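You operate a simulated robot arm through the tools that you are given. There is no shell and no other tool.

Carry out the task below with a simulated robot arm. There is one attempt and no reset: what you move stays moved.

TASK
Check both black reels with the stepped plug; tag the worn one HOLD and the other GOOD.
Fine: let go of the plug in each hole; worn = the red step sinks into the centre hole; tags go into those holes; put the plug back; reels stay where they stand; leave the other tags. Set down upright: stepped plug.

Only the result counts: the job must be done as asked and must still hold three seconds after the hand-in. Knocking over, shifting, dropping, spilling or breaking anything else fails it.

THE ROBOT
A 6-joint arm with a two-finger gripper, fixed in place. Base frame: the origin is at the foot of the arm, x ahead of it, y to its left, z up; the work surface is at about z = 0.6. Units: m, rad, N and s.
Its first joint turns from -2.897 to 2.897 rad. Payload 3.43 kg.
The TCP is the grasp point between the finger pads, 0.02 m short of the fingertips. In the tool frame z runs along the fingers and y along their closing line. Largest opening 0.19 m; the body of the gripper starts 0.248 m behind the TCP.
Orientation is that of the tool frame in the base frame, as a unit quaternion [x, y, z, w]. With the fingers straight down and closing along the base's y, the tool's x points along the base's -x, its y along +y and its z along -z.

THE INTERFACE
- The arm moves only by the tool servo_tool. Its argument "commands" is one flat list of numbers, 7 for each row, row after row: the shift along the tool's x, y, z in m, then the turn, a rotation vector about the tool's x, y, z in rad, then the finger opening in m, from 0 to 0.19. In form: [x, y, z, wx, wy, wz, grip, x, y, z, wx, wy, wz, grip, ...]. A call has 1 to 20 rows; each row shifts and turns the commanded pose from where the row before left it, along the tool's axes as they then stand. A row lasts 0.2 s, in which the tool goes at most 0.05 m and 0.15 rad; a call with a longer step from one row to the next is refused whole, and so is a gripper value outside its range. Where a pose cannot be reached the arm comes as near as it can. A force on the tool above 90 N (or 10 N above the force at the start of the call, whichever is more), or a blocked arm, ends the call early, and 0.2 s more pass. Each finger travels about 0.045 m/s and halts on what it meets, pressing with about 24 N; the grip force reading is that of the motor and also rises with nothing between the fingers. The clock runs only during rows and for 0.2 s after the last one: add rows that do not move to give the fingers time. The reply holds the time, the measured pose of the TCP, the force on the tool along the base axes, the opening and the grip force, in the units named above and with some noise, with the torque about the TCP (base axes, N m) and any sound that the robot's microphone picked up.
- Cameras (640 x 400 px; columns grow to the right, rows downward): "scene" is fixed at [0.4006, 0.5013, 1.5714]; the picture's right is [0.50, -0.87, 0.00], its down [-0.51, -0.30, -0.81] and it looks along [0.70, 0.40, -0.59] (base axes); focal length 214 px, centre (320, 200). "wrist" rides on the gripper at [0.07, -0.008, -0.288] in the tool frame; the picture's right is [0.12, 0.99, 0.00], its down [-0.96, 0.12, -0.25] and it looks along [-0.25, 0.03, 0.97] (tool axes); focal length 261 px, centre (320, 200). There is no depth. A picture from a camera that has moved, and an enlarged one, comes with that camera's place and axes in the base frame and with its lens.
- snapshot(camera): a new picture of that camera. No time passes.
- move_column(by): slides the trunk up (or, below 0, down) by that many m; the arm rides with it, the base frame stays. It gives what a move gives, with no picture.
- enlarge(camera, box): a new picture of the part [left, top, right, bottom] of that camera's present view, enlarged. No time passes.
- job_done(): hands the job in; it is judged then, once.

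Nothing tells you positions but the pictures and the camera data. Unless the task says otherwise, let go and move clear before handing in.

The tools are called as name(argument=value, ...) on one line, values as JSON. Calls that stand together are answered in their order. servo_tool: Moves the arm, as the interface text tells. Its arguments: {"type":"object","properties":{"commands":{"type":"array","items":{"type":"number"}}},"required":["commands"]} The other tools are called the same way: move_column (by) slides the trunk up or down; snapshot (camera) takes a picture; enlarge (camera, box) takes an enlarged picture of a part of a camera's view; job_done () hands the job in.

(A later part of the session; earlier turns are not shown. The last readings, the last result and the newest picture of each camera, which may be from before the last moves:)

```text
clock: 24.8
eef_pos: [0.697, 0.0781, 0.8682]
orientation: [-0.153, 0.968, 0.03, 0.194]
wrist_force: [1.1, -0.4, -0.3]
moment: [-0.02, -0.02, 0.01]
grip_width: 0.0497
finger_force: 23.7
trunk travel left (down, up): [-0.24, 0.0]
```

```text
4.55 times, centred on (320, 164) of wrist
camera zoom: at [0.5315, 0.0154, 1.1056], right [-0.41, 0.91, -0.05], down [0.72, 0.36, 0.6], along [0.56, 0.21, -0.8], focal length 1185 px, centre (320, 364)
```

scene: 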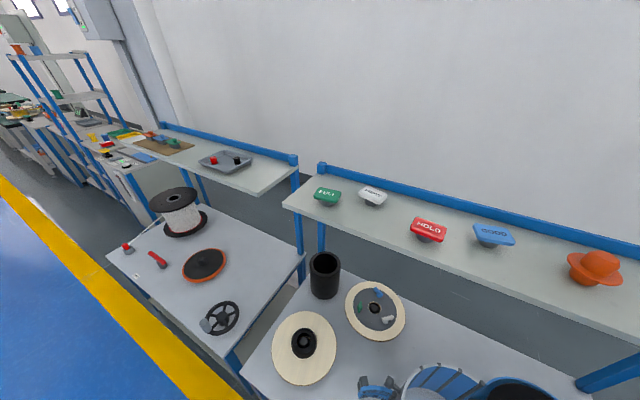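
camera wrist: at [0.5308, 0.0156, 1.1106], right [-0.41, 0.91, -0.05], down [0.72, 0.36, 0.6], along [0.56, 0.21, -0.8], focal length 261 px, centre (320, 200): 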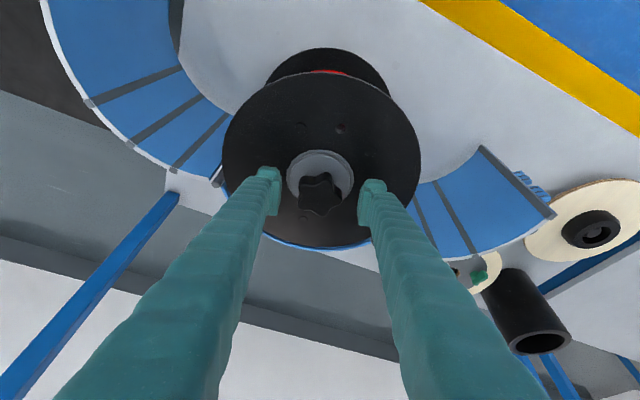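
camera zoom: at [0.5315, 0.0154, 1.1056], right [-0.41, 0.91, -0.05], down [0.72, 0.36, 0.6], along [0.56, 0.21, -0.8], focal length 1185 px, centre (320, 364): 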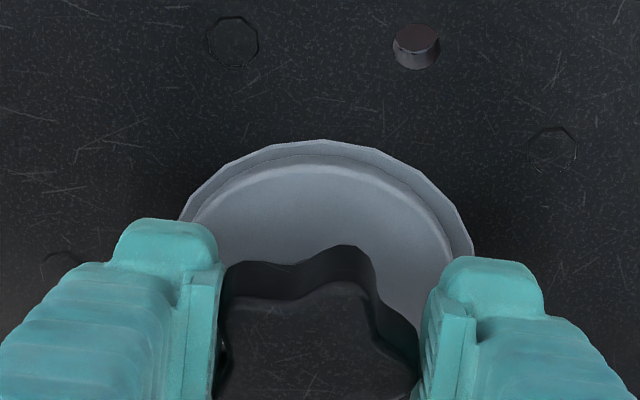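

Good grip with no stray force. Lifting straight out of reel 1, slowly first.

servo_tool(commands=[-0.00193, 0, -0.00462, 0, 0, 0, 0.03, -0.00385, 0, -0.00925, 0, 0, 0, 0.03, -0.00385, 0, -0.00925, 0, 0, 0, 0.03, -0.00578, 0, -0.01387, 0, 0, 0, 0.03, -0.01156, 0, -0.02774, 0, 0, 0, 0.03, -0.01733, 0, -0.04162, 0, 0, 0, 0.03, -0.01733, 0, -0.04162, 0, 0, 0, 0.03, 0, 0, 0, 0, 0, 0, 0.03])

snapshot(camera="wrist")

enlarge(camera="wrist", box=[250, 80, 410, 205])

```text
clock: 26.6
eef_pos: [0.6961, 0.077, 1.0294]
orientation: [-0.153, 0.968, 0.03, 0.195]
wrist_force: [0.6, -0.8, -2.2]
moment: [-0.02, 0.02, 0.0]
grip_width: 0.0498
finger_force: 23.7
trunk travel left (down, up): [-0.24, 0.0]
```

```text
taken
camera wrist: at [0.5316, 0.0147, 1.2673], right [-0.41, 0.91, -0.05], down [0.72, 0.35, 0.6], along [0.56, 0.21, -0.8], focal length 261 px, centre (320, 200)
```

wrist: 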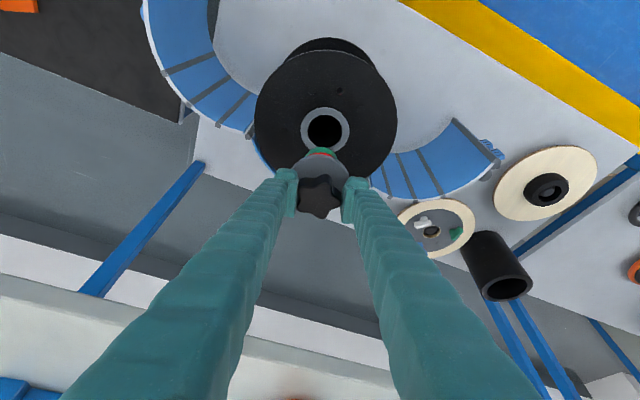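

```text
3.20 times, centred on (330, 142) of wrist
camera zoom: at [0.5316, 0.0147, 1.2673], right [-0.41, 0.91, -0.05], down [0.72, 0.35, 0.6], along [0.56, 0.21, -0.8], focal length 834 px, centre (288, 384)
```

zoom: 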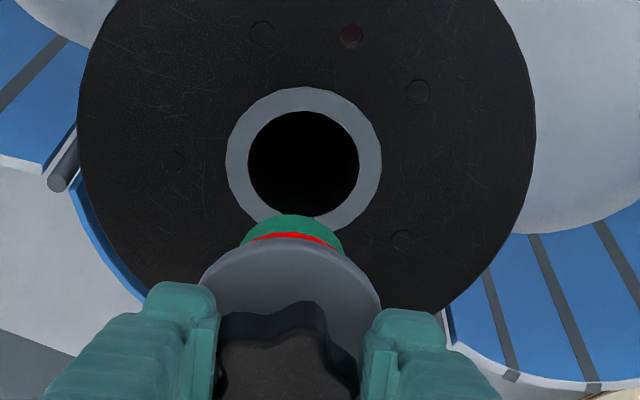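

Reel 1 is undisturbed and the plug is out. Now I'll turn the tool with the base direction and carry the plug over to reel 2, staying at z≈1.03.

servo_tool(commands=[0, 0, 0, 0.0524, 0.0002, 0.1258, 0.03, 0, 0, 0, 0.0524, 0.0002, 0.1258, 0.03, 0, 0, 0, 0.0524, 0.0002, 0.1258, 0.03, 0, 0, 0, 0.0524, 0.0002, 0.1258, 0.03, 0, 0, 0, 0.0524, 0.0002, 0.1258, 0.03, -0.00597, -0.04545, 0.00249, 0, 0, 0, 0.03, -0.00597, -0.04545, 0.00249, 0, 0, 0, 0.03, -0.00597, -0.04545, 0.00249, 0, 0, 0, 0.03, -0.00597, -0.04545, 0.00249, 0, 0, 0, 0.03, -0.00597, -0.04545, 0.00249, 0, 0, 0, 0.03, -0.00597, -0.04545, 0.00249, 0, 0, 0, 0.03, 0, 0, 0, 0, 0, 0, 0.03])

snapshot(camera="wrist")

```text
clock: 29.2
eef_pos: [0.6324, -0.1897, 1.0288]
orientation: [0.179, 0.964, -0.036, 0.193]
wrist_force: [-0.1, -0.2, -2.6]
moment: [-0.04, 0.03, -0.02]
grip_width: 0.0496
finger_force: 24.5
trunk travel left (down, up): [-0.24, 0.0]
```

```text
taken
camera wrist: at [0.466, -0.1345, 1.2673], right [0.25, 0.97, -0.05], down [0.78, -0.18, 0.6], along [0.57, -0.19, -0.8], focal length 261 px, centre (320, 200)
```

wrist: 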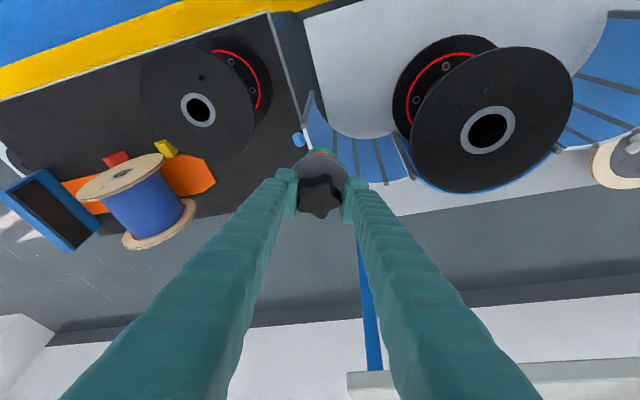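

Both reels are in view. I'll enlarge reel 2 to triangulate its hole.

enlarge(camera="wrist", box=[130, 35, 290, 165])

enlarge(camera="wrist", box=[400, 60, 580, 190])

```text
3.08 times, centred on (210, 100) of wrist
camera zoom: at [0.466, -0.1345, 1.2673], right [0.25, 0.97, -0.05], down [0.78, -0.18, 0.6], along [0.57, -0.19, -0.8], focal length 802 px, centre (658, 508)
```

zoom: 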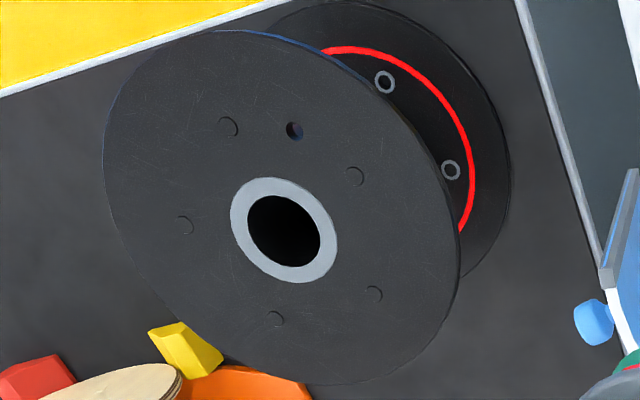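

```text
3.08 times, centred on (490, 125) of wrist
camera zoom: at [0.466, -0.1345, 1.2673], right [0.25, 0.97, -0.05], down [0.78, -0.18, 0.6], along [0.57, -0.19, -0.8], focal length 802 px, centre (-203, 431)
```

zoom: 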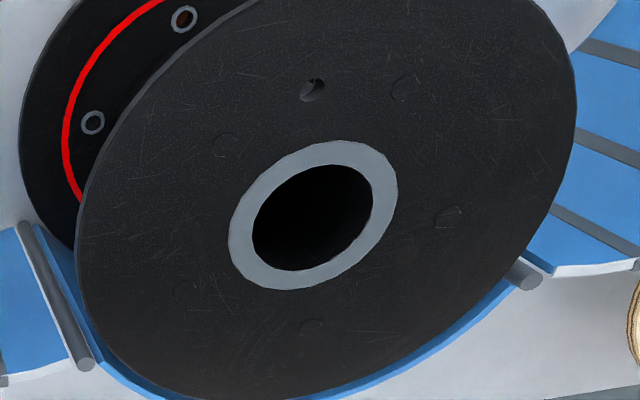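

Reel 2's hole triangulates to (0.572, -0.469, 0.697), and its hole is visibly smaller relative to its ring than reel 1's. Moving over it and partly down.

servo_tool(commands=[-0.00648, -0.04685, 0.00272, 0, 0, 0, 0.03, -0.00648, -0.04685, 0.00272, 0, 0, 0, 0.03, -0.00648, -0.04685, 0.00272, 0, 0, 0, 0.03, -0.00648, -0.04685, 0.00272, 0, 0, 0, 0.03, -0.00648, -0.04685, 0.00272, 0, 0, 0, 0.03, -0.00648, -0.04685, 0.00272, 0, 0, 0, 0.03, 0.01444, 0, 0.0346, 0, 0, 0, 0.03, 0.01444, 0, 0.0346, 0, 0, 0, 0.03, 0.01444, 0, 0.0346, 0, 0, 0, 0.03, 0, 0, 0, 0, 0, 0, 0.03])

snapshot(camera="wrist")

enlarge(camera="wrist", box=[250, 70, 410, 205])

```text
clock: 31.4
eef_pos: [0.5729, -0.4686, 0.9165]
orientation: [0.179, 0.964, -0.036, 0.192]
wrist_force: [0.6, -0.2, -1.9]
moment: [0.03, -0.03, 0.0]
grip_width: 0.0495
finger_force: 23.4
trunk travel left (down, up): [-0.24, 0.0]
```

```text
taken
camera wrist: at [0.4052, -0.413, 1.1543], right [0.25, 0.97, -0.05], down [0.78, -0.18, 0.6], along [0.57, -0.19, -0.8], focal length 261 px, centre (320, 200)
```

wrist: 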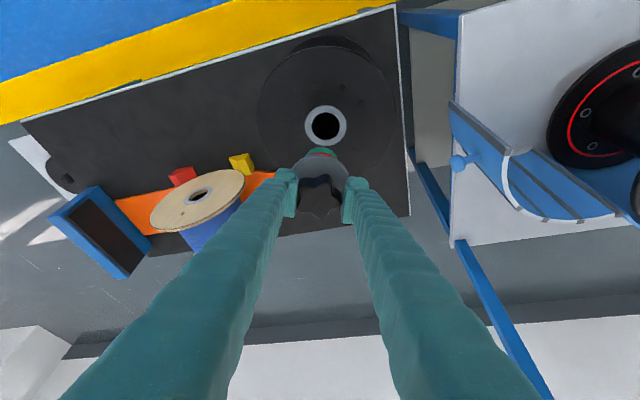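

```text
2.96 times, centred on (330, 138) of wrist
camera zoom: at [0.4052, -0.413, 1.1543], right [0.25, 0.97, -0.05], down [0.78, -0.18, 0.6], along [0.57, -0.19, -0.8], focal length 772 px, centre (290, 385)
```

zoom: 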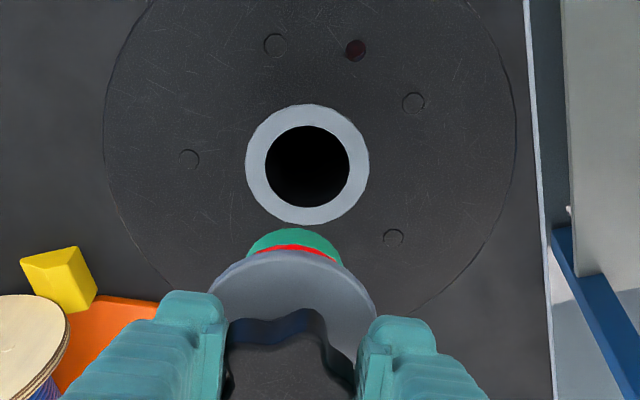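

Hole 2 measures about (0.572, -0.468), plug within 2 mm of it. Descending 8 cm more and rechecking.

servo_tool(commands=[0.01057, 0.0004, 0.02447, 0, 0, 0, 0.03, 0.01057, 0.0004, 0.02447, 0, 0, 0, 0.03, 0.01057, 0.0004, 0.02447, 0, 0, 0, 0.03, 0, 0, 0, 0, 0, 0, 0.03])

enlarge(camera="wrist", box=[250, 115, 390, 203])

```text
clock: 32.4
eef_pos: [0.5731, -0.4668, 0.8363]
orientation: [0.178, 0.964, -0.036, 0.192]
wrist_force: [0.0, 0.5, -1.6]
moment: [-0.01, 0.02, 0.04]
grip_width: 0.05
finger_force: 23.5
trunk travel left (down, up): [-0.24, 0.0]
```

```text
4.55 times, centred on (320, 159) of wrist
camera zoom: at [0.4054, -0.4113, 1.0741], right [0.25, 0.97, -0.05], down [0.78, -0.18, 0.6], along [0.57, -0.19, -0.8], focal length 1185 px, centre (320, 386)
```

zoom: 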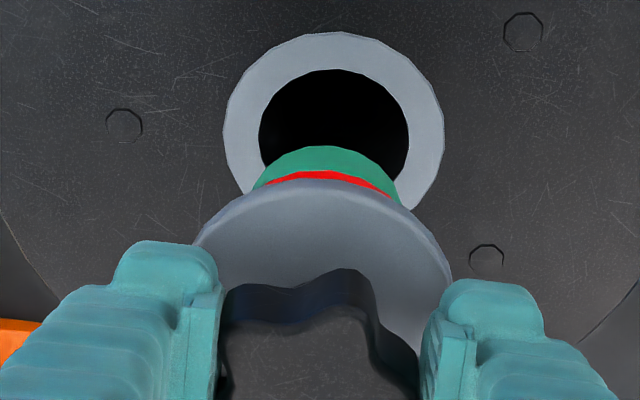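

Ring centre is within about 1 mm of the plug axis. Descending another 3.5 cm with a 0.7 mm correction to the right, then recheck.

servo_tool(commands=[0.00674, 0.0007, 0.01615, 0, 0, 0, 0.03, 0.00674, 0, 0.01615, 0, 0, 0, 0.03, 0, 0, 0, 0, 0, 0, 0.03])

enlarge(camera="wrist", box=[250, 115, 390, 203])

```text
clock: 33.2
eef_pos: [0.5726, -0.4662, 0.8012]
orientation: [0.179, 0.964, -0.035, 0.192]
wrist_force: [-0.7, -0.9, -0.7]
moment: [-0.02, 0.01, -0.02]
grip_width: 0.0494
finger_force: 24.1
trunk travel left (down, up): [-0.24, 0.0]
```

```text
4.55 times, centred on (320, 159) of wrist
camera zoom: at [0.4053, -0.4107, 1.0393], right [0.25, 0.97, -0.05], down [0.78, -0.18, 0.6], along [0.57, -0.19, -0.8], focal length 1185 px, centre (320, 386)
```

zoom: 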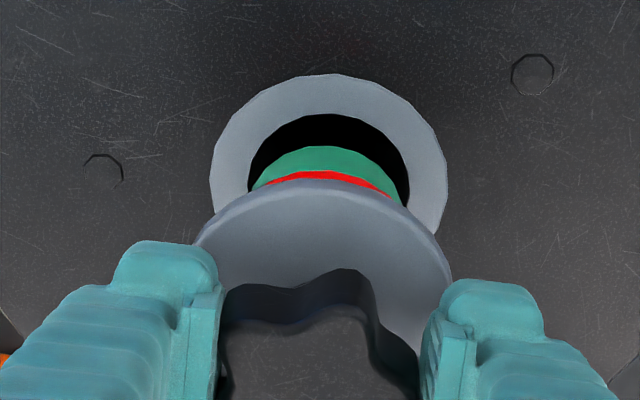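

Lateral match is excellent. Lowering 1.6 cm so the tip reaches the hole edge, then check.

servo_tool(commands=[0.00308, 0, 0.00738, 0, 0, 0, 0.03, 0.00308, 0, 0.00738, 0, 0, 0, 0.03, 0, 0, 0, 0, 0, 0, 0.03])

enlarge(camera="wrist", box=[250, 115, 390, 203])

```text
clock: 34.0
eef_pos: [0.5729, -0.4654, 0.7844]
orientation: [0.18, 0.964, -0.035, 0.193]
wrist_force: [0.0, 0.3, -1.1]
moment: [0.01, 0.0, 0.02]
grip_width: 0.0501
finger_force: 24.5
trunk travel left (down, up): [-0.24, 0.0]
```

```text
4.55 times, centred on (320, 159) of wrist
camera zoom: at [0.4054, -0.4105, 1.0232], right [0.25, 0.97, -0.05], down [0.78, -0.18, 0.6], along [0.57, -0.19, -0.8], focal length 1185 px, centre (320, 386)
```

zoom: 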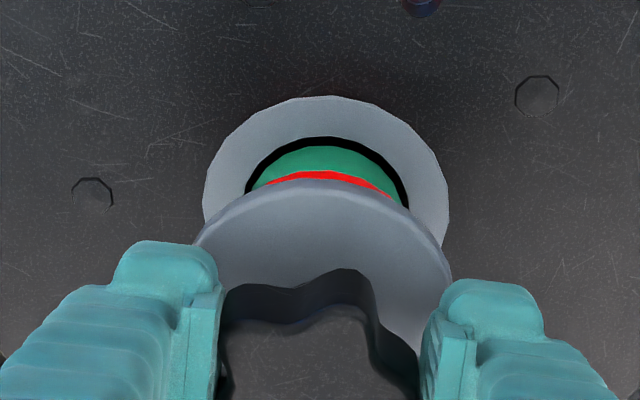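

The green tip is concentric with hole 2, with an even black gap. Lowering in small steps into the hole.

servo_tool(commands=[0.00116, 0, 0.00277, 0, 0, 0, 0.03, 0.00116, 0, 0.00277, 0, 0, 0, 0.03, 0.00116, 0, 0.00277, 0, 0, 0, 0.03, 0, 0, 0, 0, 0, 0, 0.03])

servo_tool(commands=[0.00116, 0, 0.00277, 0, 0, 0, 0.03, 0.00116, 0, 0.00277, 0, 0, 0, 0.03, 0, 0, 0, 0, 0, 0, 0.03])

enlarge(camera="wrist", box=[250, 115, 390, 203])

```text
clock: 35.0
eef_pos: [0.574, -0.4656, 0.7753]
orientation: [0.179, 0.964, -0.036, 0.192]
wrist_force: [-0.4, 0.2, -2.2]
moment: [0.01, 0.0, -0.01]
grip_width: 0.0499
finger_force: 23.7
trunk travel left (down, up): [-0.24, 0.0]
```

```text
clock: 35.8
eef_pos: [0.5735, -0.4659, 0.7703]
orientation: [0.179, 0.964, -0.036, 0.191]
wrist_force: [-0.1, 1.5, -1.5]
moment: [0.02, -0.02, -0.03]
grip_width: 0.0494
finger_force: 23.8
trunk travel left (down, up): [-0.24, 0.0]
```

```text
4.55 times, centred on (320, 159) of wrist
camera zoom: at [0.4059, -0.411, 1.0087], right [0.25, 0.97, -0.05], down [0.78, -0.18, 0.6], along [0.57, -0.19, -0.8], focal length 1185 px, centre (320, 386)
```

zoom: 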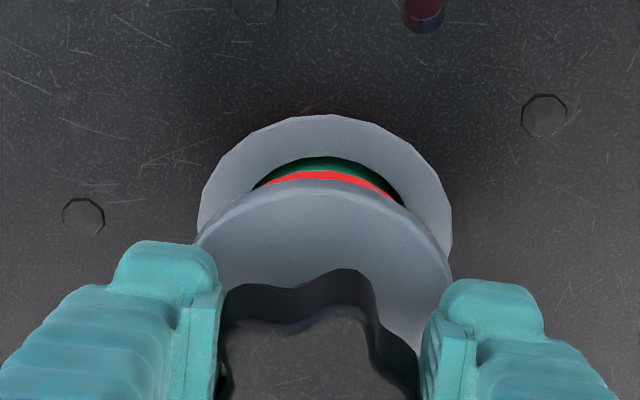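

Green is inside; red is close to the ring. Two more 2 mm steps watching force.

servo_tool(commands=[0.00077, 0, 0.00185, 0, 0, 0, 0.03, 0, 0, 0, 0, 0, 0, 0.03])

servo_tool(commands=[0.00077, 0, 0.00185, 0, 0, 0, 0.03, 0, 0, 0, 0, 0, 0, 0.03])

enlarge(camera="wrist", box=[250, 115, 390, 203])

```text
clock: 36.4
eef_pos: [0.5731, -0.4664, 0.767]
orientation: [0.179, 0.964, -0.036, 0.193]
wrist_force: [0.1, -0.4, -1.5]
moment: [-0.01, -0.04, 0.02]
grip_width: 0.0495
finger_force: 24.2
trunk travel left (down, up): [-0.24, 0.0]
```

```text
clock: 37.0
eef_pos: [0.5724, -0.4657, 0.764]
orientation: [0.18, 0.964, -0.037, 0.192]
wrist_force: [-0.3, -0.3, -1.1]
moment: [0.03, 0.02, 0.02]
grip_width: 0.0497
finger_force: 23.6
trunk travel left (down, up): [-0.24, 0.0]
```

```text
4.55 times, centred on (320, 159) of wrist
camera zoom: at [0.4054, -0.4108, 1.0039], right [0.25, 0.97, -0.05], down [0.78, -0.18, 0.6], along [0.57, -0.19, -0.8], focal length 1185 px, centre (320, 386)
```

zoom: 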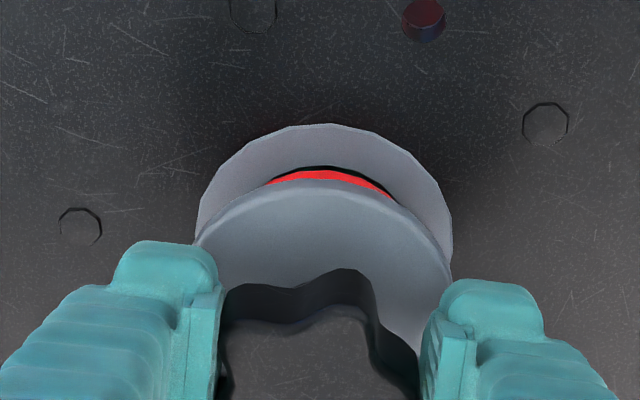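

Still free. Continuing with 2 mm steps.

servo_tool(commands=[0.00077, 0, 0.00185, 0, 0, 0, 0.03, 0, 0, 0, 0, 0, 0, 0.03])

servo_tool(commands=[0.00077, 0, 0.00185, 0, 0, 0, 0.03, 0, 0, 0, 0, 0, 0, 0.03])

enlarge(camera="wrist", box=[250, 115, 390, 203])

```text
clock: 37.6
eef_pos: [0.572, -0.4661, 0.7637]
orientation: [0.179, 0.964, -0.036, 0.193]
wrist_force: [-0.4, -0.6, -1.5]
moment: [0.03, 0.0, 0.01]
grip_width: 0.0494
finger_force: 24.0
trunk travel left (down, up): [-0.24, 0.0]
```

```text
clock: 38.2
eef_pos: [0.5722, -0.4654, 0.7614]
orientation: [0.179, 0.964, -0.035, 0.193]
wrist_force: [1.6, -0.2, -2.4]
moment: [-0.02, 0.01, -0.02]
grip_width: 0.0497
finger_force: 24.2
trunk travel left (down, up): [-0.24, 0.0]
```

```text
4.55 times, centred on (320, 159) of wrist
camera zoom: at [0.405, -0.4101, 0.9994], right [0.25, 0.97, -0.05], down [0.78, -0.18, 0.6], along [0.57, -0.19, -0.8], focal length 1185 px, centre (320, 386)
```

zoom: 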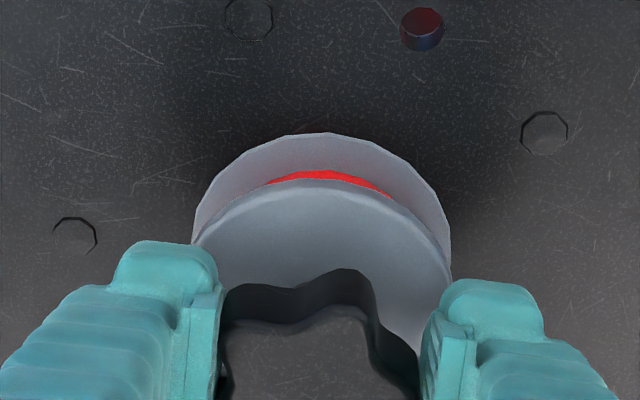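

The red step looks like it is just reaching the ring face. Another small step.

servo_tool(commands=[0.00058, 0, 0.00139, 0, 0, 0, 0.03, 0, 0, 0, 0, 0, 0, 0.03])

servo_tool(commands=[0.00058, 0, 0.00139, 0, 0, 0, 0.03, 0, 0, 0, 0, 0, 0, 0.03])

enlarge(camera="wrist", box=[250, 115, 390, 203])

```text
clock: 38.8
eef_pos: [0.5733, -0.4654, 0.7592]
orientation: [0.18, 0.964, -0.035, 0.193]
wrist_force: [0.2, 0.2, 1.3]
moment: [-0.02, -0.06, 0.01]
grip_width: 0.0496
finger_force: 24.2
trunk travel left (down, up): [-0.24, 0.0]
```

```text
clock: 39.4
eef_pos: [0.573, -0.4653, 0.7591]
orientation: [0.178, 0.964, -0.035, 0.193]
wrist_force: [-0.2, 3.6, 16.0]
moment: [0.02, -0.02, 0.02]
grip_width: 0.05
finger_force: 24.6
trunk travel left (down, up): [-0.24, 0.0]
```

```text
4.55 times, centred on (320, 159) of wrist
camera zoom: at [0.405, -0.4102, 0.9971], right [0.25, 0.97, -0.05], down [0.78, -0.18, 0.6], along [0.57, -0.19, -0.8], focal length 1185 px, centre (320, 386)
```

zoom: 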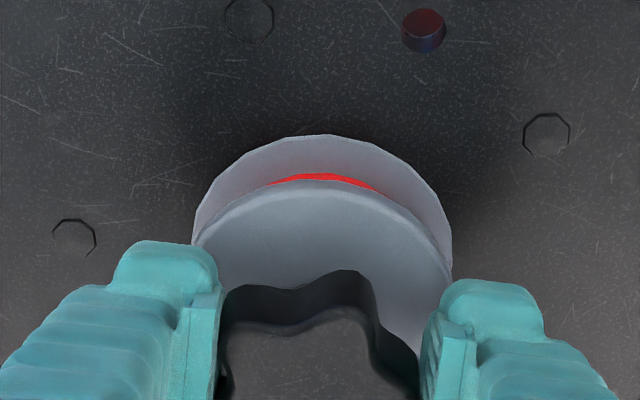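

Firm contact (16 N) with red still above the ring: the red step rests on reel 2's rim. I'll relieve the pressure by 1 mm and release the plug here.

servo_tool(commands=[-0.0005, 0, -0.0012, 0, 0, 0, 0.03, 0, 0, 0, 0, 0, 0, 0.06, 0, 0, 0, 0, 0, 0, 0.08, 0, 0, 0, 0, 0, 0, 0.09, 0, 0, 0, 0, 0, 0, 0.09])

snapshot(camera="wrist")

enlarge(camera="wrist", box=[250, 115, 390, 203])

```text
clock: 40.6
eef_pos: [0.5726, -0.4656, 0.7603]
orientation: [0.179, 0.964, -0.036, 0.193]
wrist_force: [0.3, -0.1, 0.4]
moment: [-0.04, 0.01, -0.02]
grip_width: 0.0899
finger_force: 0.1
trunk travel left (down, up): [-0.24, 0.0]
```

```text
taken
camera wrist: at [0.4047, -0.4106, 0.9975], right [0.25, 0.97, -0.05], down [0.78, -0.18, 0.6], along [0.57, -0.19, -0.8], focal length 261 px, centre (320, 200)
```

wrist: 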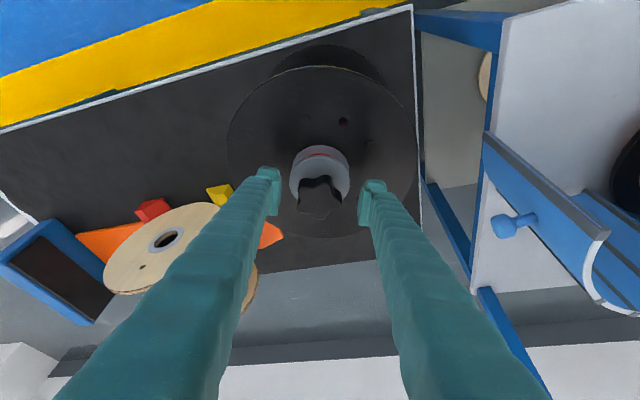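

```text
4.55 times, centred on (320, 159) of wrist
camera zoom: at [0.4047, -0.4106, 0.9975], right [0.25, 0.97, -0.05], down [0.78, -0.18, 0.6], along [0.57, -0.19, -0.8], focal length 1185 px, centre (320, 386)
```

zoom: 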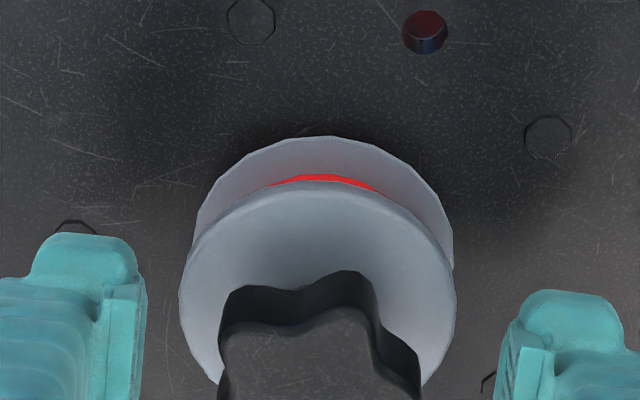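

Released: the plug stays put with the red step showing above reel 2's ring, so reel 2 is GOOD and reel 1 is HOLD. Regripping the knob.

servo_tool(commands=[-0.0004, 0, -0.0009, 0, 0, 0, 0.08, 0, 0, 0, 0, 0, 0, 0.06, 0, 0, 0, 0, 0, 0, 0.04, 0, 0, 0, 0, 0, 0, 0.03, 0, 0, 0, 0, 0, 0, 0.03])

enlarge(camera="wrist", box=[250, 115, 390, 203])

```text
clock: 41.8
eef_pos: [0.572, -0.4665, 0.7604]
orientation: [0.179, 0.964, -0.035, 0.192]
wrist_force: [0.1, 0.0, 0.4]
moment: [-0.02, 0.03, 0.01]
grip_width: 0.0499
finger_force: 24.2
trunk travel left (down, up): [-0.24, 0.0]
```

```text
4.55 times, centred on (320, 159) of wrist
camera zoom: at [0.4048, -0.4106, 0.9986], right [0.25, 0.97, -0.05], down [0.78, -0.18, 0.6], along [0.57, -0.19, -0.8], focal length 1185 px, centre (320, 386)
```

zoom: 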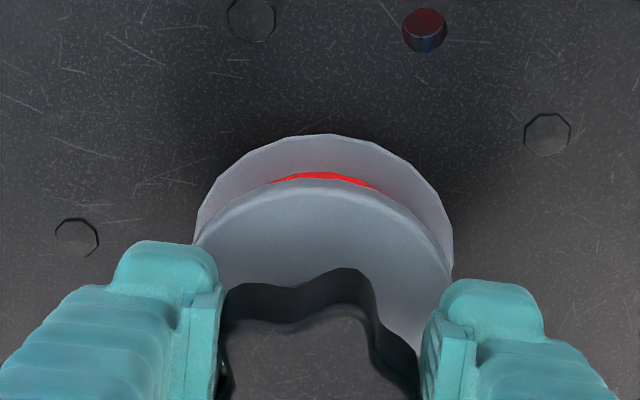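

Gripped. Lifting straight out of reel 2.

servo_tool(commands=[-0.00193, 0, -0.00461, 0, 0, 0, 0.03, -0.00385, 0, -0.00923, 0, 0, 0, 0.03, -0.0077, 0, -0.01845, 0, 0, 0, 0.03, -0.0154, 0, -0.0369, 0, 0, 0, 0.03, -0.0154, 0, -0.0369, 0, 0, 0, 0.03, -0.0154, 0, -0.0369, 0, 0, 0, 0.03, -0.0154, 0, -0.0369, 0, 0, 0, 0.03, -0.0154, 0, -0.0369, 0, 0, 0, 0.03, 0, 0, 0, 0, 0, 0, 0.03])

snapshot(camera="wrist")

enlarge(camera="wrist", box=[230, 60, 430, 200])

```text
clock: 43.8
eef_pos: [0.5714, -0.4648, 0.9971]
orientation: [0.179, 0.964, -0.036, 0.192]
wrist_force: [-0.2, -1.0, -1.2]
moment: [0.01, 0.02, -0.04]
grip_width: 0.0498
finger_force: 23.4
trunk travel left (down, up): [-0.24, 0.0]
```

```text
taken
camera wrist: at [0.4043, -0.4097, 1.2351], right [0.25, 0.97, -0.05], down [0.78, -0.18, 0.6], along [0.57, -0.19, -0.8], focal length 261 px, centre (320, 200)
```

wrist: 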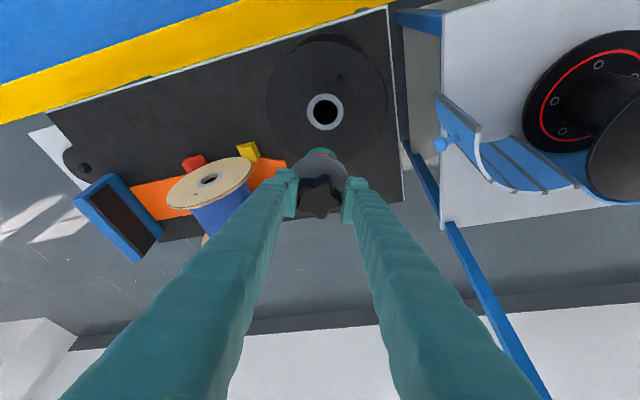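

```text
2.86 times, centred on (330, 130) of wrist
camera zoom: at [0.4043, -0.4097, 1.2351], right [0.25, 0.97, -0.05], down [0.78, -0.18, 0.6], along [0.57, -0.19, -0.8], focal length 745 px, centre (291, 400)
```

zoom: 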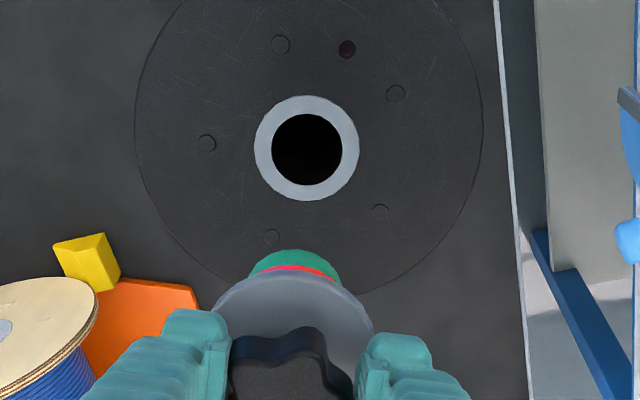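

Reel 2 undisturbed. Now I rise to z≈1.30 and turn the tool back to the original yaw for the shelf.

servo_tool(commands=[-0.01656, 0, -0.03967, 0, 0, 0, 0.03, -0.01656, 0, -0.03967, 0, 0, 0, 0.03, -0.01656, 0, -0.03967, 0, 0, 0, 0.03, -0.01656, 0, -0.03967, 0, 0, 0, 0.03, -0.01656, 0, -0.03967, 0, 0, 0, 0.03, -0.01656, 0, -0.03967, 0, 0, 0, 0.03, -0.01656, 0, -0.03967, 0, 0, 0, 0.03, 0, 0, 0, -0.0524, 0, -0.1255, 0.03, 0, 0, 0, -0.0524, 0, -0.1255, 0.03, 0, 0, 0, -0.0524, 0, -0.1255, 0.03, 0, 0, 0, -0.0524, 0, -0.1255, 0.03, 0, 0, 0, -0.0524, 0, -0.1255, 0.03, 0, 0, 0, 0, 0, 0, 0.03])

```text
clock: 46.6
eef_pos: [0.5736, -0.4662, 1.2959]
orientation: [-0.154, 0.968, 0.03, 0.194]
wrist_force: [0.3, 0.2, -2.1]
moment: [0.06, 0.02, -0.01]
grip_width: 0.0497
finger_force: 24.1
trunk travel left (down, up): [-0.24, 0.0]
```

Now translating back above the plug's original spot at (0.8965, 0.000).

servo_tool(commands=[-0.03456, 0.02873, 0.01436, 0, 0, 0, 0.03, -0.03456, 0.02873, 0.01436, 0, 0, 0, 0.03, -0.03456, 0.02873, 0.01436, 0, 0, 0, 0.03, -0.03456, 0.02873, 0.01436, 0, 0, 0, 0.03, -0.03456, 0.02873, 0.01436, 0, 0, 0, 0.03, -0.03456, 0.02873, 0.01436, 0, 0, 0, 0.03, -0.03456, 0.02873, 0.01436, 0, 0, 0, 0.03, -0.03456, 0.02873, 0.01436, 0, 0, 0, 0.03, -0.03456, 0.02873, 0.01436, 0, 0, 0, 0.03, -0.03456, 0.02873, 0.01436, 0, 0, 0, 0.03, -0.03456, 0.02873, 0.01436, 0, 0, 0, 0.03, -0.03456, 0.02873, 0.01436, 0, 0, 0, 0.03, 0, 0, 0, 0, 0, 0, 0.03])

enlarge(camera="wrist", box=[220, 110, 420, 235])

snapshot(camera="wrist")

```text
clock: 49.4
eef_pos: [0.8946, 0.0011, 1.2962]
orientation: [-0.152, 0.969, 0.031, 0.194]
wrist_force: [0.8, -0.3, -2.6]
moment: [0.0, 0.05, -0.02]
grip_width: 0.0497
finger_force: 24.4
trunk travel left (down, up): [-0.24, 0.0]
```

```text
3.20 times, centred on (320, 172) of wrist
camera zoom: at [0.7296, -0.0616, 1.5343], right [-0.41, 0.91, -0.05], down [0.72, 0.35, 0.6], along [0.56, 0.21, -0.8], focal length 834 px, centre (320, 288)
```

zoom: 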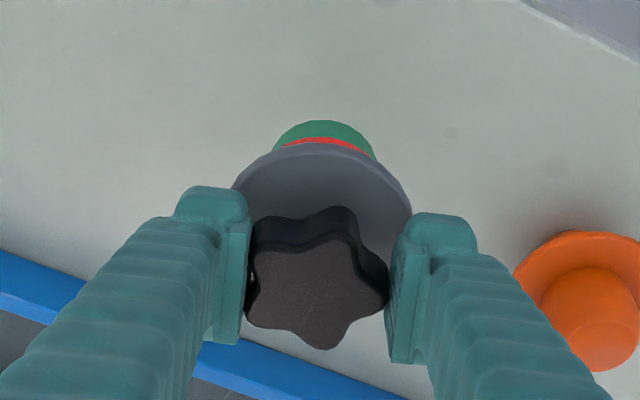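

```text
taken
camera wrist: at [0.7296, -0.0616, 1.5343], right [-0.41, 0.91, -0.05], down [0.72, 0.35, 0.6], along [0.56, 0.21, -0.8], focal length 261 px, centre (320, 200)
```

wrist: 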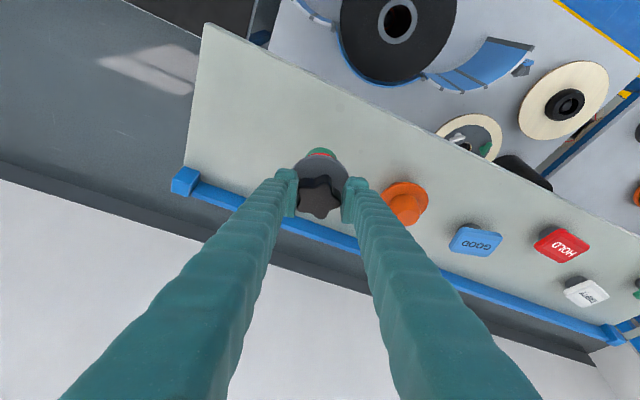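

Position matches the original within about 1 mm. Lowering to just above the shelf, then in small steps to contact.

servo_tool(commands=[0.00603, 0, 0.01449, 0, 0, 0, 0.03, 0.00603, 0, 0.01449, 0, 0, 0, 0.03, 0.00603, 0, 0.01449, 0, 0, 0, 0.03, 0, 0, 0, 0, 0, 0, 0.03])

servo_tool(commands=[0.00077, 0, 0.00185, 0, 0, 0, 0.03, 0, 0, 0, 0, 0, 0, 0.03])

servo_tool(commands=[0.00058, 0, 0.00139, 0, 0, 0, 0.03, 0, 0, 0, 0, 0, 0, 0.03])

enlarge(camera="wrist", box=[220, 110, 420, 235])

```text
clock: 50.4
eef_pos: [0.8947, 0.0005, 1.2497]
orientation: [-0.153, 0.968, 0.031, 0.195]
wrist_force: [-0.4, 0.3, 6.2]
moment: [0.0, -0.03, -0.03]
grip_width: 0.0496
finger_force: 23.9
trunk travel left (down, up): [-0.24, 0.0]
```

```text
clock: 51.0
eef_pos: [0.8941, 0.0009, 1.2488]
orientation: [-0.153, 0.968, 0.031, 0.194]
wrist_force: [0.8, -1.0, 17.2]
moment: [-0.04, -0.09, 0.02]
grip_width: 0.0497
finger_force: 23.8
trunk travel left (down, up): [-0.24, 0.0]
```

```text
clock: 51.6
eef_pos: [0.894, 0.0014, 1.2455]
orientation: [-0.153, 0.969, 0.031, 0.194]
wrist_force: [-0.2, 1.1, 15.8]
moment: [-0.03, -0.05, 0.0]
grip_width: 0.0498
finger_force: 24.3
trunk travel left (down, up): [-0.24, 0.0]
```

```text
3.20 times, centred on (320, 172) of wrist
camera zoom: at [0.7294, -0.0613, 1.4845], right [-0.41, 0.91, -0.05], down [0.72, 0.35, 0.6], along [0.56, 0.21, -0.8], focal length 834 px, centre (320, 288)
```

zoom: 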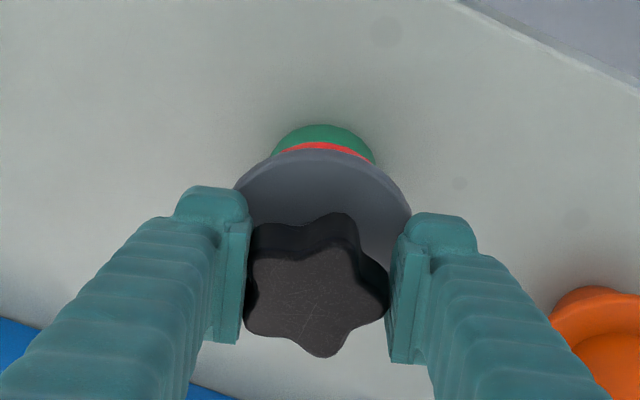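

The plug is standing on the shelf (about 16 N). Relieving the pressure slightly, then releasing.

servo_tool(commands=[-0.0006, 0, -0.0014, 0, 0, 0, 0.03, 0, 0, 0, 0, 0, 0, 0.03])

servo_tool(commands=[0, 0, 0, 0, 0, 0, 0.055, 0, 0, 0, 0, 0, 0, 0.065, 0, 0, 0, 0, 0, 0, 0.08, 0, 0, 0, 0, 0, 0, 0.09, 0, 0, 0, 0, 0, 0, 0.09])

enlarge(camera="wrist", box=[220, 110, 420, 235])

```text
clock: 52.2
eef_pos: [0.8954, 0.0003, 1.2471]
orientation: [-0.153, 0.969, 0.03, 0.193]
wrist_force: [0.3, 0.2, -0.3]
moment: [-0.03, 0.02, -0.03]
grip_width: 0.0494
finger_force: 24.1
trunk travel left (down, up): [-0.24, 0.0]
```

```text
clock: 53.4
eef_pos: [0.8962, 0.0009, 1.2472]
orientation: [-0.153, 0.969, 0.031, 0.193]
wrist_force: [-0.5, -0.2, -0.3]
moment: [-0.04, -0.01, -0.01]
grip_width: 0.0902
finger_force: 0.1
trunk travel left (down, up): [-0.24, 0.0]
```

```text
3.20 times, centred on (320, 172) of wrist
camera zoom: at [0.7303, -0.0618, 1.486], right [-0.41, 0.91, -0.05], down [0.72, 0.35, 0.6], along [0.56, 0.21, -0.8], focal length 834 px, centre (320, 288)
```

zoom: 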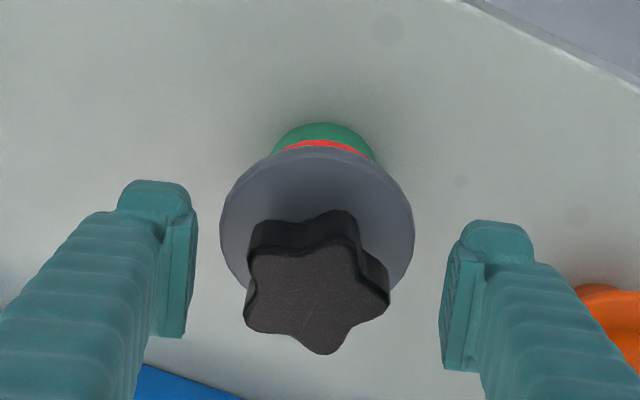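

The plug is back upright on the shelf at its place. Now I rise clear and move over toward the HOLD tag to measure it.

servo_tool(commands=[-0.0154, 0, -0.037, 0, 0, 0, 0.09, -0.0154, 0, -0.037, 0, 0, 0, 0.09, -0.00356, 0.04652, 0.00143, 0, 0, 0, 0.1, -0.00356, 0.04652, 0.00143, 0, 0, 0, 0.1, -0.00356, 0.04652, 0.00143, 0, 0, 0, 0.1, -0.00356, 0.04652, 0.00143, 0, 0, 0, 0.1, -0.00356, 0.04652, 0.00143, 0, 0, 0, 0.1, -0.00356, 0.04652, 0.00143, 0, 0, 0, 0.1, -0.00356, 0.04652, 0.00143, 0, 0, 0, 0.1, -0.00356, 0.04652, 0.00143, 0, 0, 0, 0.1, -0.00356, 0.04652, 0.00143, 0, 0, 0, 0.1, 0, 0, 0, 0, 0, 0, 0.1])

snapshot(camera="wrist")

snapshot(camera="scene")

```text
clock: 56.0
eef_pos: [0.7999, 0.4092, 1.3289]
orientation: [-0.152, 0.969, 0.03, 0.194]
wrist_force: [0.0, 0.8, 0.0]
moment: [-0.02, 0.01, -0.03]
grip_width: 0.1
finger_force: 0.1
trunk travel left (down, up): [-0.24, 0.0]
```

```text
taken
camera wrist: at [0.6345, 0.3474, 1.5674], right [-0.41, 0.91, -0.05], down [0.72, 0.35, 0.6], along [0.56, 0.21, -0.8], focal length 261 px, centre (320, 200)
```

wrist: 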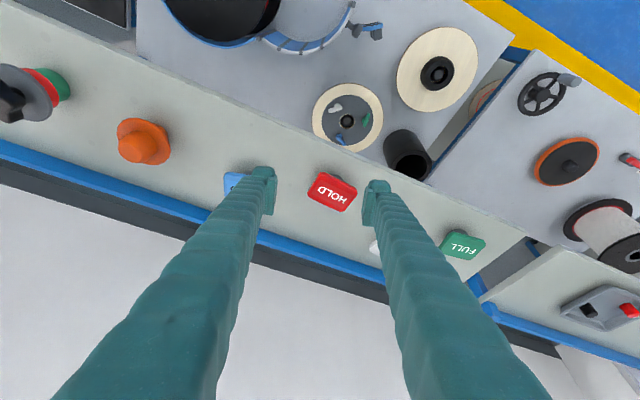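

```text
taken
```

scene: 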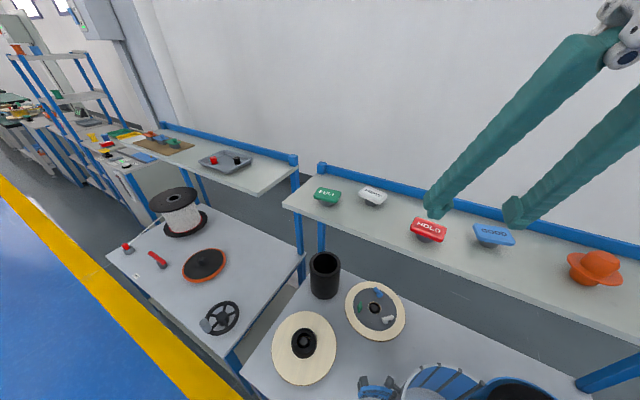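

I'll enlarge the HOLD tag from both cameras to get its position, orientation and stem.

enlarge(camera="wrist", box=[270, 140, 400, 240])

enlarge(camera="scene", box=[390, 190, 540, 270])

```text
4.00 times, centred on (335, 190) of wrist
camera zoom: at [0.6345, 0.3474, 1.5674], right [-0.41, 0.91, -0.05], down [0.72, 0.35, 0.6], along [0.56, 0.21, -0.8], focal length 1043 px, centre (260, 240)
```

zoom: 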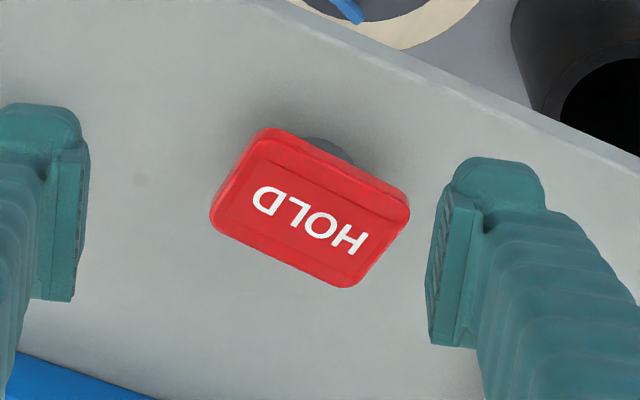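

```text
4.27 times, centred on (465, 230) of scene
camera zoom: at [0.4006, 0.5013, 1.5714], right [0.5, -0.87, 0.0], down [-0.51, -0.3, -0.81], along [0.7, 0.4, -0.59], focal length 915 px, centre (-299, 72)
```

zoom: 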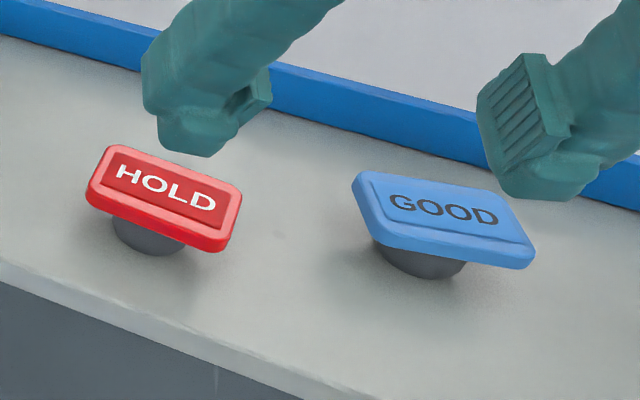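

HOLD's plate centre is at about (0.873, 0.4585, 1.196), about 73 × 52 mm, long side nearly along y. I'll yaw to match (-5.5°), and move above it.

servo_tool(commands=[0, 0, 0, 0.0525, 0, 0.1261, 0.105, 0, 0, 0, 0.0525, 0, 0.1261, 0.105, 0, 0, 0, 0.0525, 0, 0.1261, 0.105, -0.01253, 0.0189, 0.0297, 0, 0, 0, 0.105, -0.01253, 0.0189, 0.0297, 0, 0, 0, 0.105, -0.01253, 0.0189, 0.0297, 0, 0, 0, 0.105, 0, 0, 0, 0, 0, 0, 0.105])

enlarge(camera="wrist", box=[230, 110, 410, 222])

enlarge(camera="scene", box=[370, 170, 530, 270])

```text
clock: 57.6
eef_pos: [0.8747, 0.4614, 1.2613]
orientation: [0.048, 0.979, -0.01, 0.196]
wrist_force: [0.7, 0.4, 0.0]
moment: [-0.05, 0.07, -0.01]
grip_width: 0.1053
finger_force: 0.0
trunk travel left (down, up): [-0.24, 0.0]
```

```text
3.56 times, centred on (320, 166) of wrist
camera zoom: at [0.6987, 0.4694, 1.4985], right [-0.01, 1.0, -0.05], down [0.8, 0.04, 0.6], along [0.6, -0.03, -0.8], focal length 927 px, centre (320, 321)
```

zoom: 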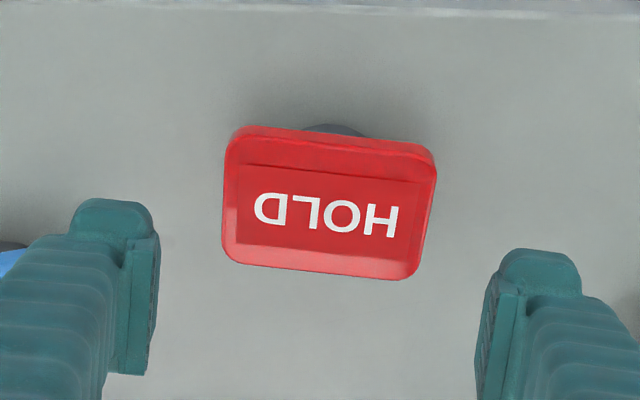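

```text
4.00 times, centred on (450, 220) of scene
camera zoom: at [0.4006, 0.5013, 1.5714], right [0.5, -0.87, 0.0], down [-0.51, -0.3, -0.81], along [0.7, 0.4, -0.59], focal length 858 px, centre (-200, 120)
```

zoom: 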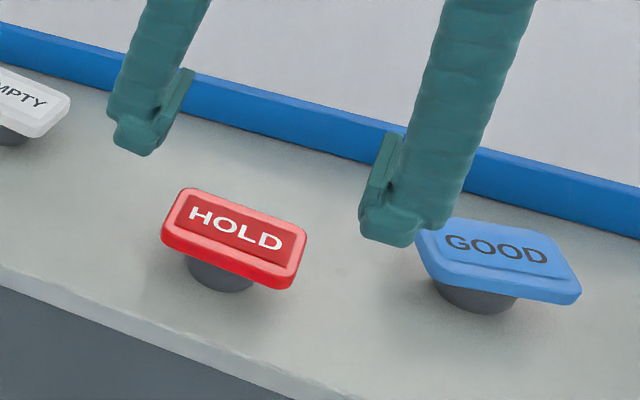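

Plate centre confirmed at (0.873, 0.459), tool well aligned. Descending to grip height with fingertips just below the plate.

servo_tool(commands=[0.00863, -0.00053, 0.01567, 0, 0, 0, 0.1, 0.00863, -0.00053, 0.01567, 0, 0, 0, 0.1, 0.00863, -0.00053, 0.01567, 0, 0, 0, 0.1, 0, 0, 0, 0, 0, 0, 0.1])

enlarge(camera="wrist", box=[230, 110, 410, 222])

enlarge(camera="scene", box=[370, 180, 490, 260])

```text
clock: 58.6
eef_pos: [0.8695, 0.4603, 1.2091]
orientation: [0.047, 0.979, -0.01, 0.197]
wrist_force: [0.4, -0.5, 0.9]
moment: [0.0, 0.02, -0.03]
grip_width: 0.0999
finger_force: 0.0
trunk travel left (down, up): [-0.24, 0.0]
```

```text
3.56 times, centred on (320, 166) of wrist
camera zoom: at [0.6919, 0.4684, 1.4468], right [-0.01, 1.0, -0.05], down [0.8, 0.04, 0.6], along [0.6, -0.03, -0.8], focal length 927 px, centre (320, 321)
```

zoom: 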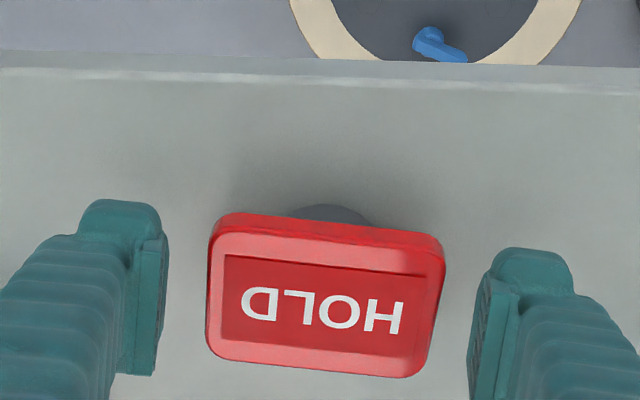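

```text
5.00 times, centred on (430, 220) of scene
camera zoom: at [0.4006, 0.5013, 1.5714], right [0.5, -0.87, 0.0], down [-0.51, -0.3, -0.81], along [0.7, 0.4, -0.59], focal length 1072 px, centre (-230, 100)
```

zoom: 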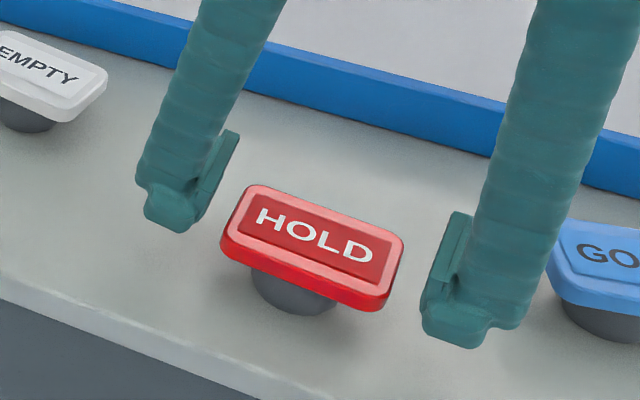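

Fingers straddle the HOLD plate well. Closing.

servo_tool(commands=[0, 0, 0, 0, 0, 0, 0.08, 0, 0, 0, 0, 0, 0, 0.065, 0, 0, 0, 0, 0, 0, 0.055, 0, 0, 0, 0, 0, 0, 0.055])

enlarge(camera="wrist", box=[230, 110, 410, 222])

enlarge(camera="scene", box=[370, 180, 490, 260])

```text
clock: 59.6
eef_pos: [0.8679, 0.4606, 1.2084]
orientation: [0.048, 0.979, -0.01, 0.196]
wrist_force: [0.5, 0.2, 0.1]
moment: [0.02, -0.01, 0.0]
grip_width: 0.0764
finger_force: 24.6
trunk travel left (down, up): [-0.24, 0.0]
```

```text
3.56 times, centred on (320, 166) of wrist
camera zoom: at [0.692, 0.4684, 1.4469], right [-0.01, 1.0, -0.05], down [0.8, 0.04, 0.6], along [0.6, -0.03, -0.8], focal length 927 px, centre (320, 321)
```

zoom: 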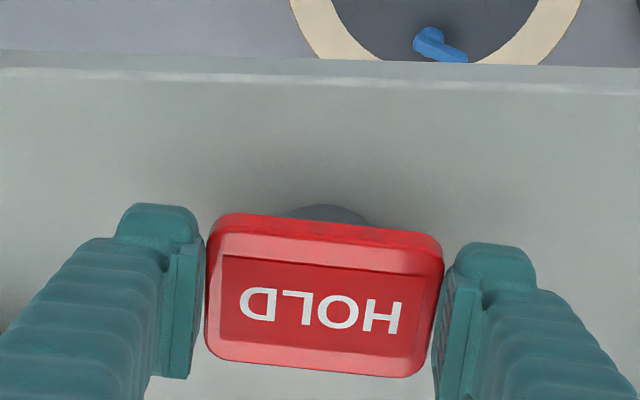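

```text
5.00 times, centred on (430, 220) of scene
camera zoom: at [0.4006, 0.5013, 1.5714], right [0.5, -0.87, 0.0], down [-0.51, -0.3, -0.81], along [0.7, 0.4, -0.59], focal length 1072 px, centre (-230, 100)
```

zoom: 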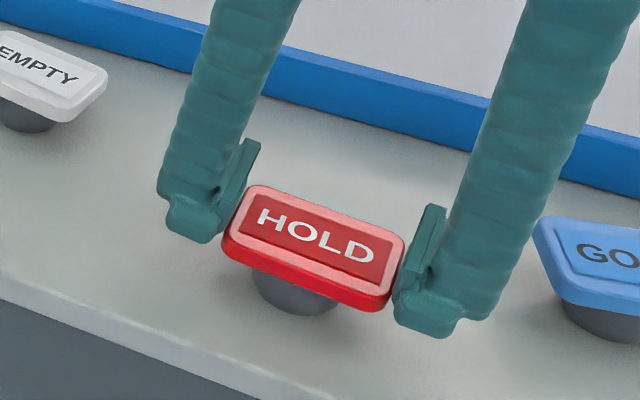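

HOLD is gripped (0.0764 m). Lifting slowly to verify hold.

servo_tool(commands=[-0.00193, 0, -0.00461, 0, 0, 0, 0.055, -0.00385, 0, -0.00923, 0, 0, 0, 0.055, -0.0077, 0, -0.01845, 0, 0, 0, 0.055, -0.0077, 0, -0.01845, 0, 0, 0, 0.055, 0, 0, 0, 0, 0, 0, 0.055])

enlarge(camera="wrist", box=[230, 110, 410, 222])

enlarge(camera="scene", box=[370, 160, 490, 260])

```text
clock: 60.8
eef_pos: [0.8696, 0.458, 1.2631]
orientation: [0.047, 0.979, -0.009, 0.196]
wrist_force: [0.3, -0.1, -0.8]
moment: [0.0, -0.02, -0.01]
grip_width: 0.0764
finger_force: 24.0
trunk travel left (down, up): [-0.24, 0.0]
```

```text
3.56 times, centred on (320, 166) of wrist
camera zoom: at [0.6926, 0.4669, 1.5004], right [-0.01, 1.0, -0.05], down [0.8, 0.04, 0.6], along [0.6, -0.03, -0.8], focal length 927 px, centre (320, 321)
```

zoom: 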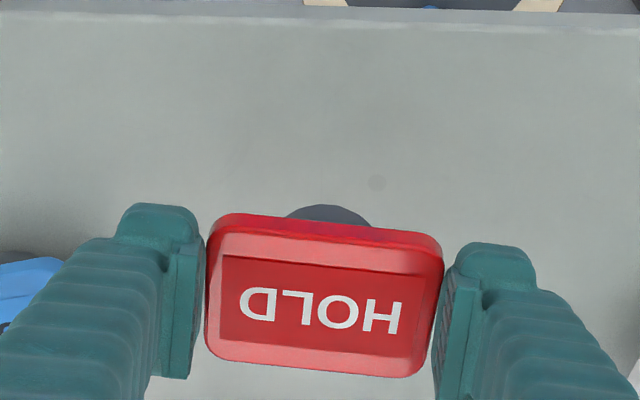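

```text
4.00 times, centred on (430, 210) of scene
camera zoom: at [0.4006, 0.5013, 1.5714], right [0.5, -0.87, 0.0], down [-0.51, -0.3, -0.81], along [0.7, 0.4, -0.59], focal length 858 px, centre (-120, 160)
```

zoom: 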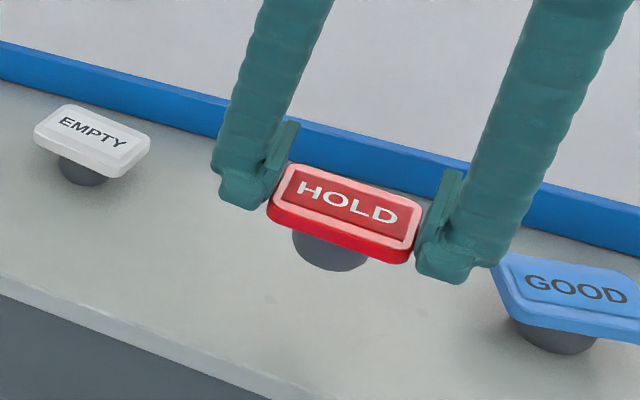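

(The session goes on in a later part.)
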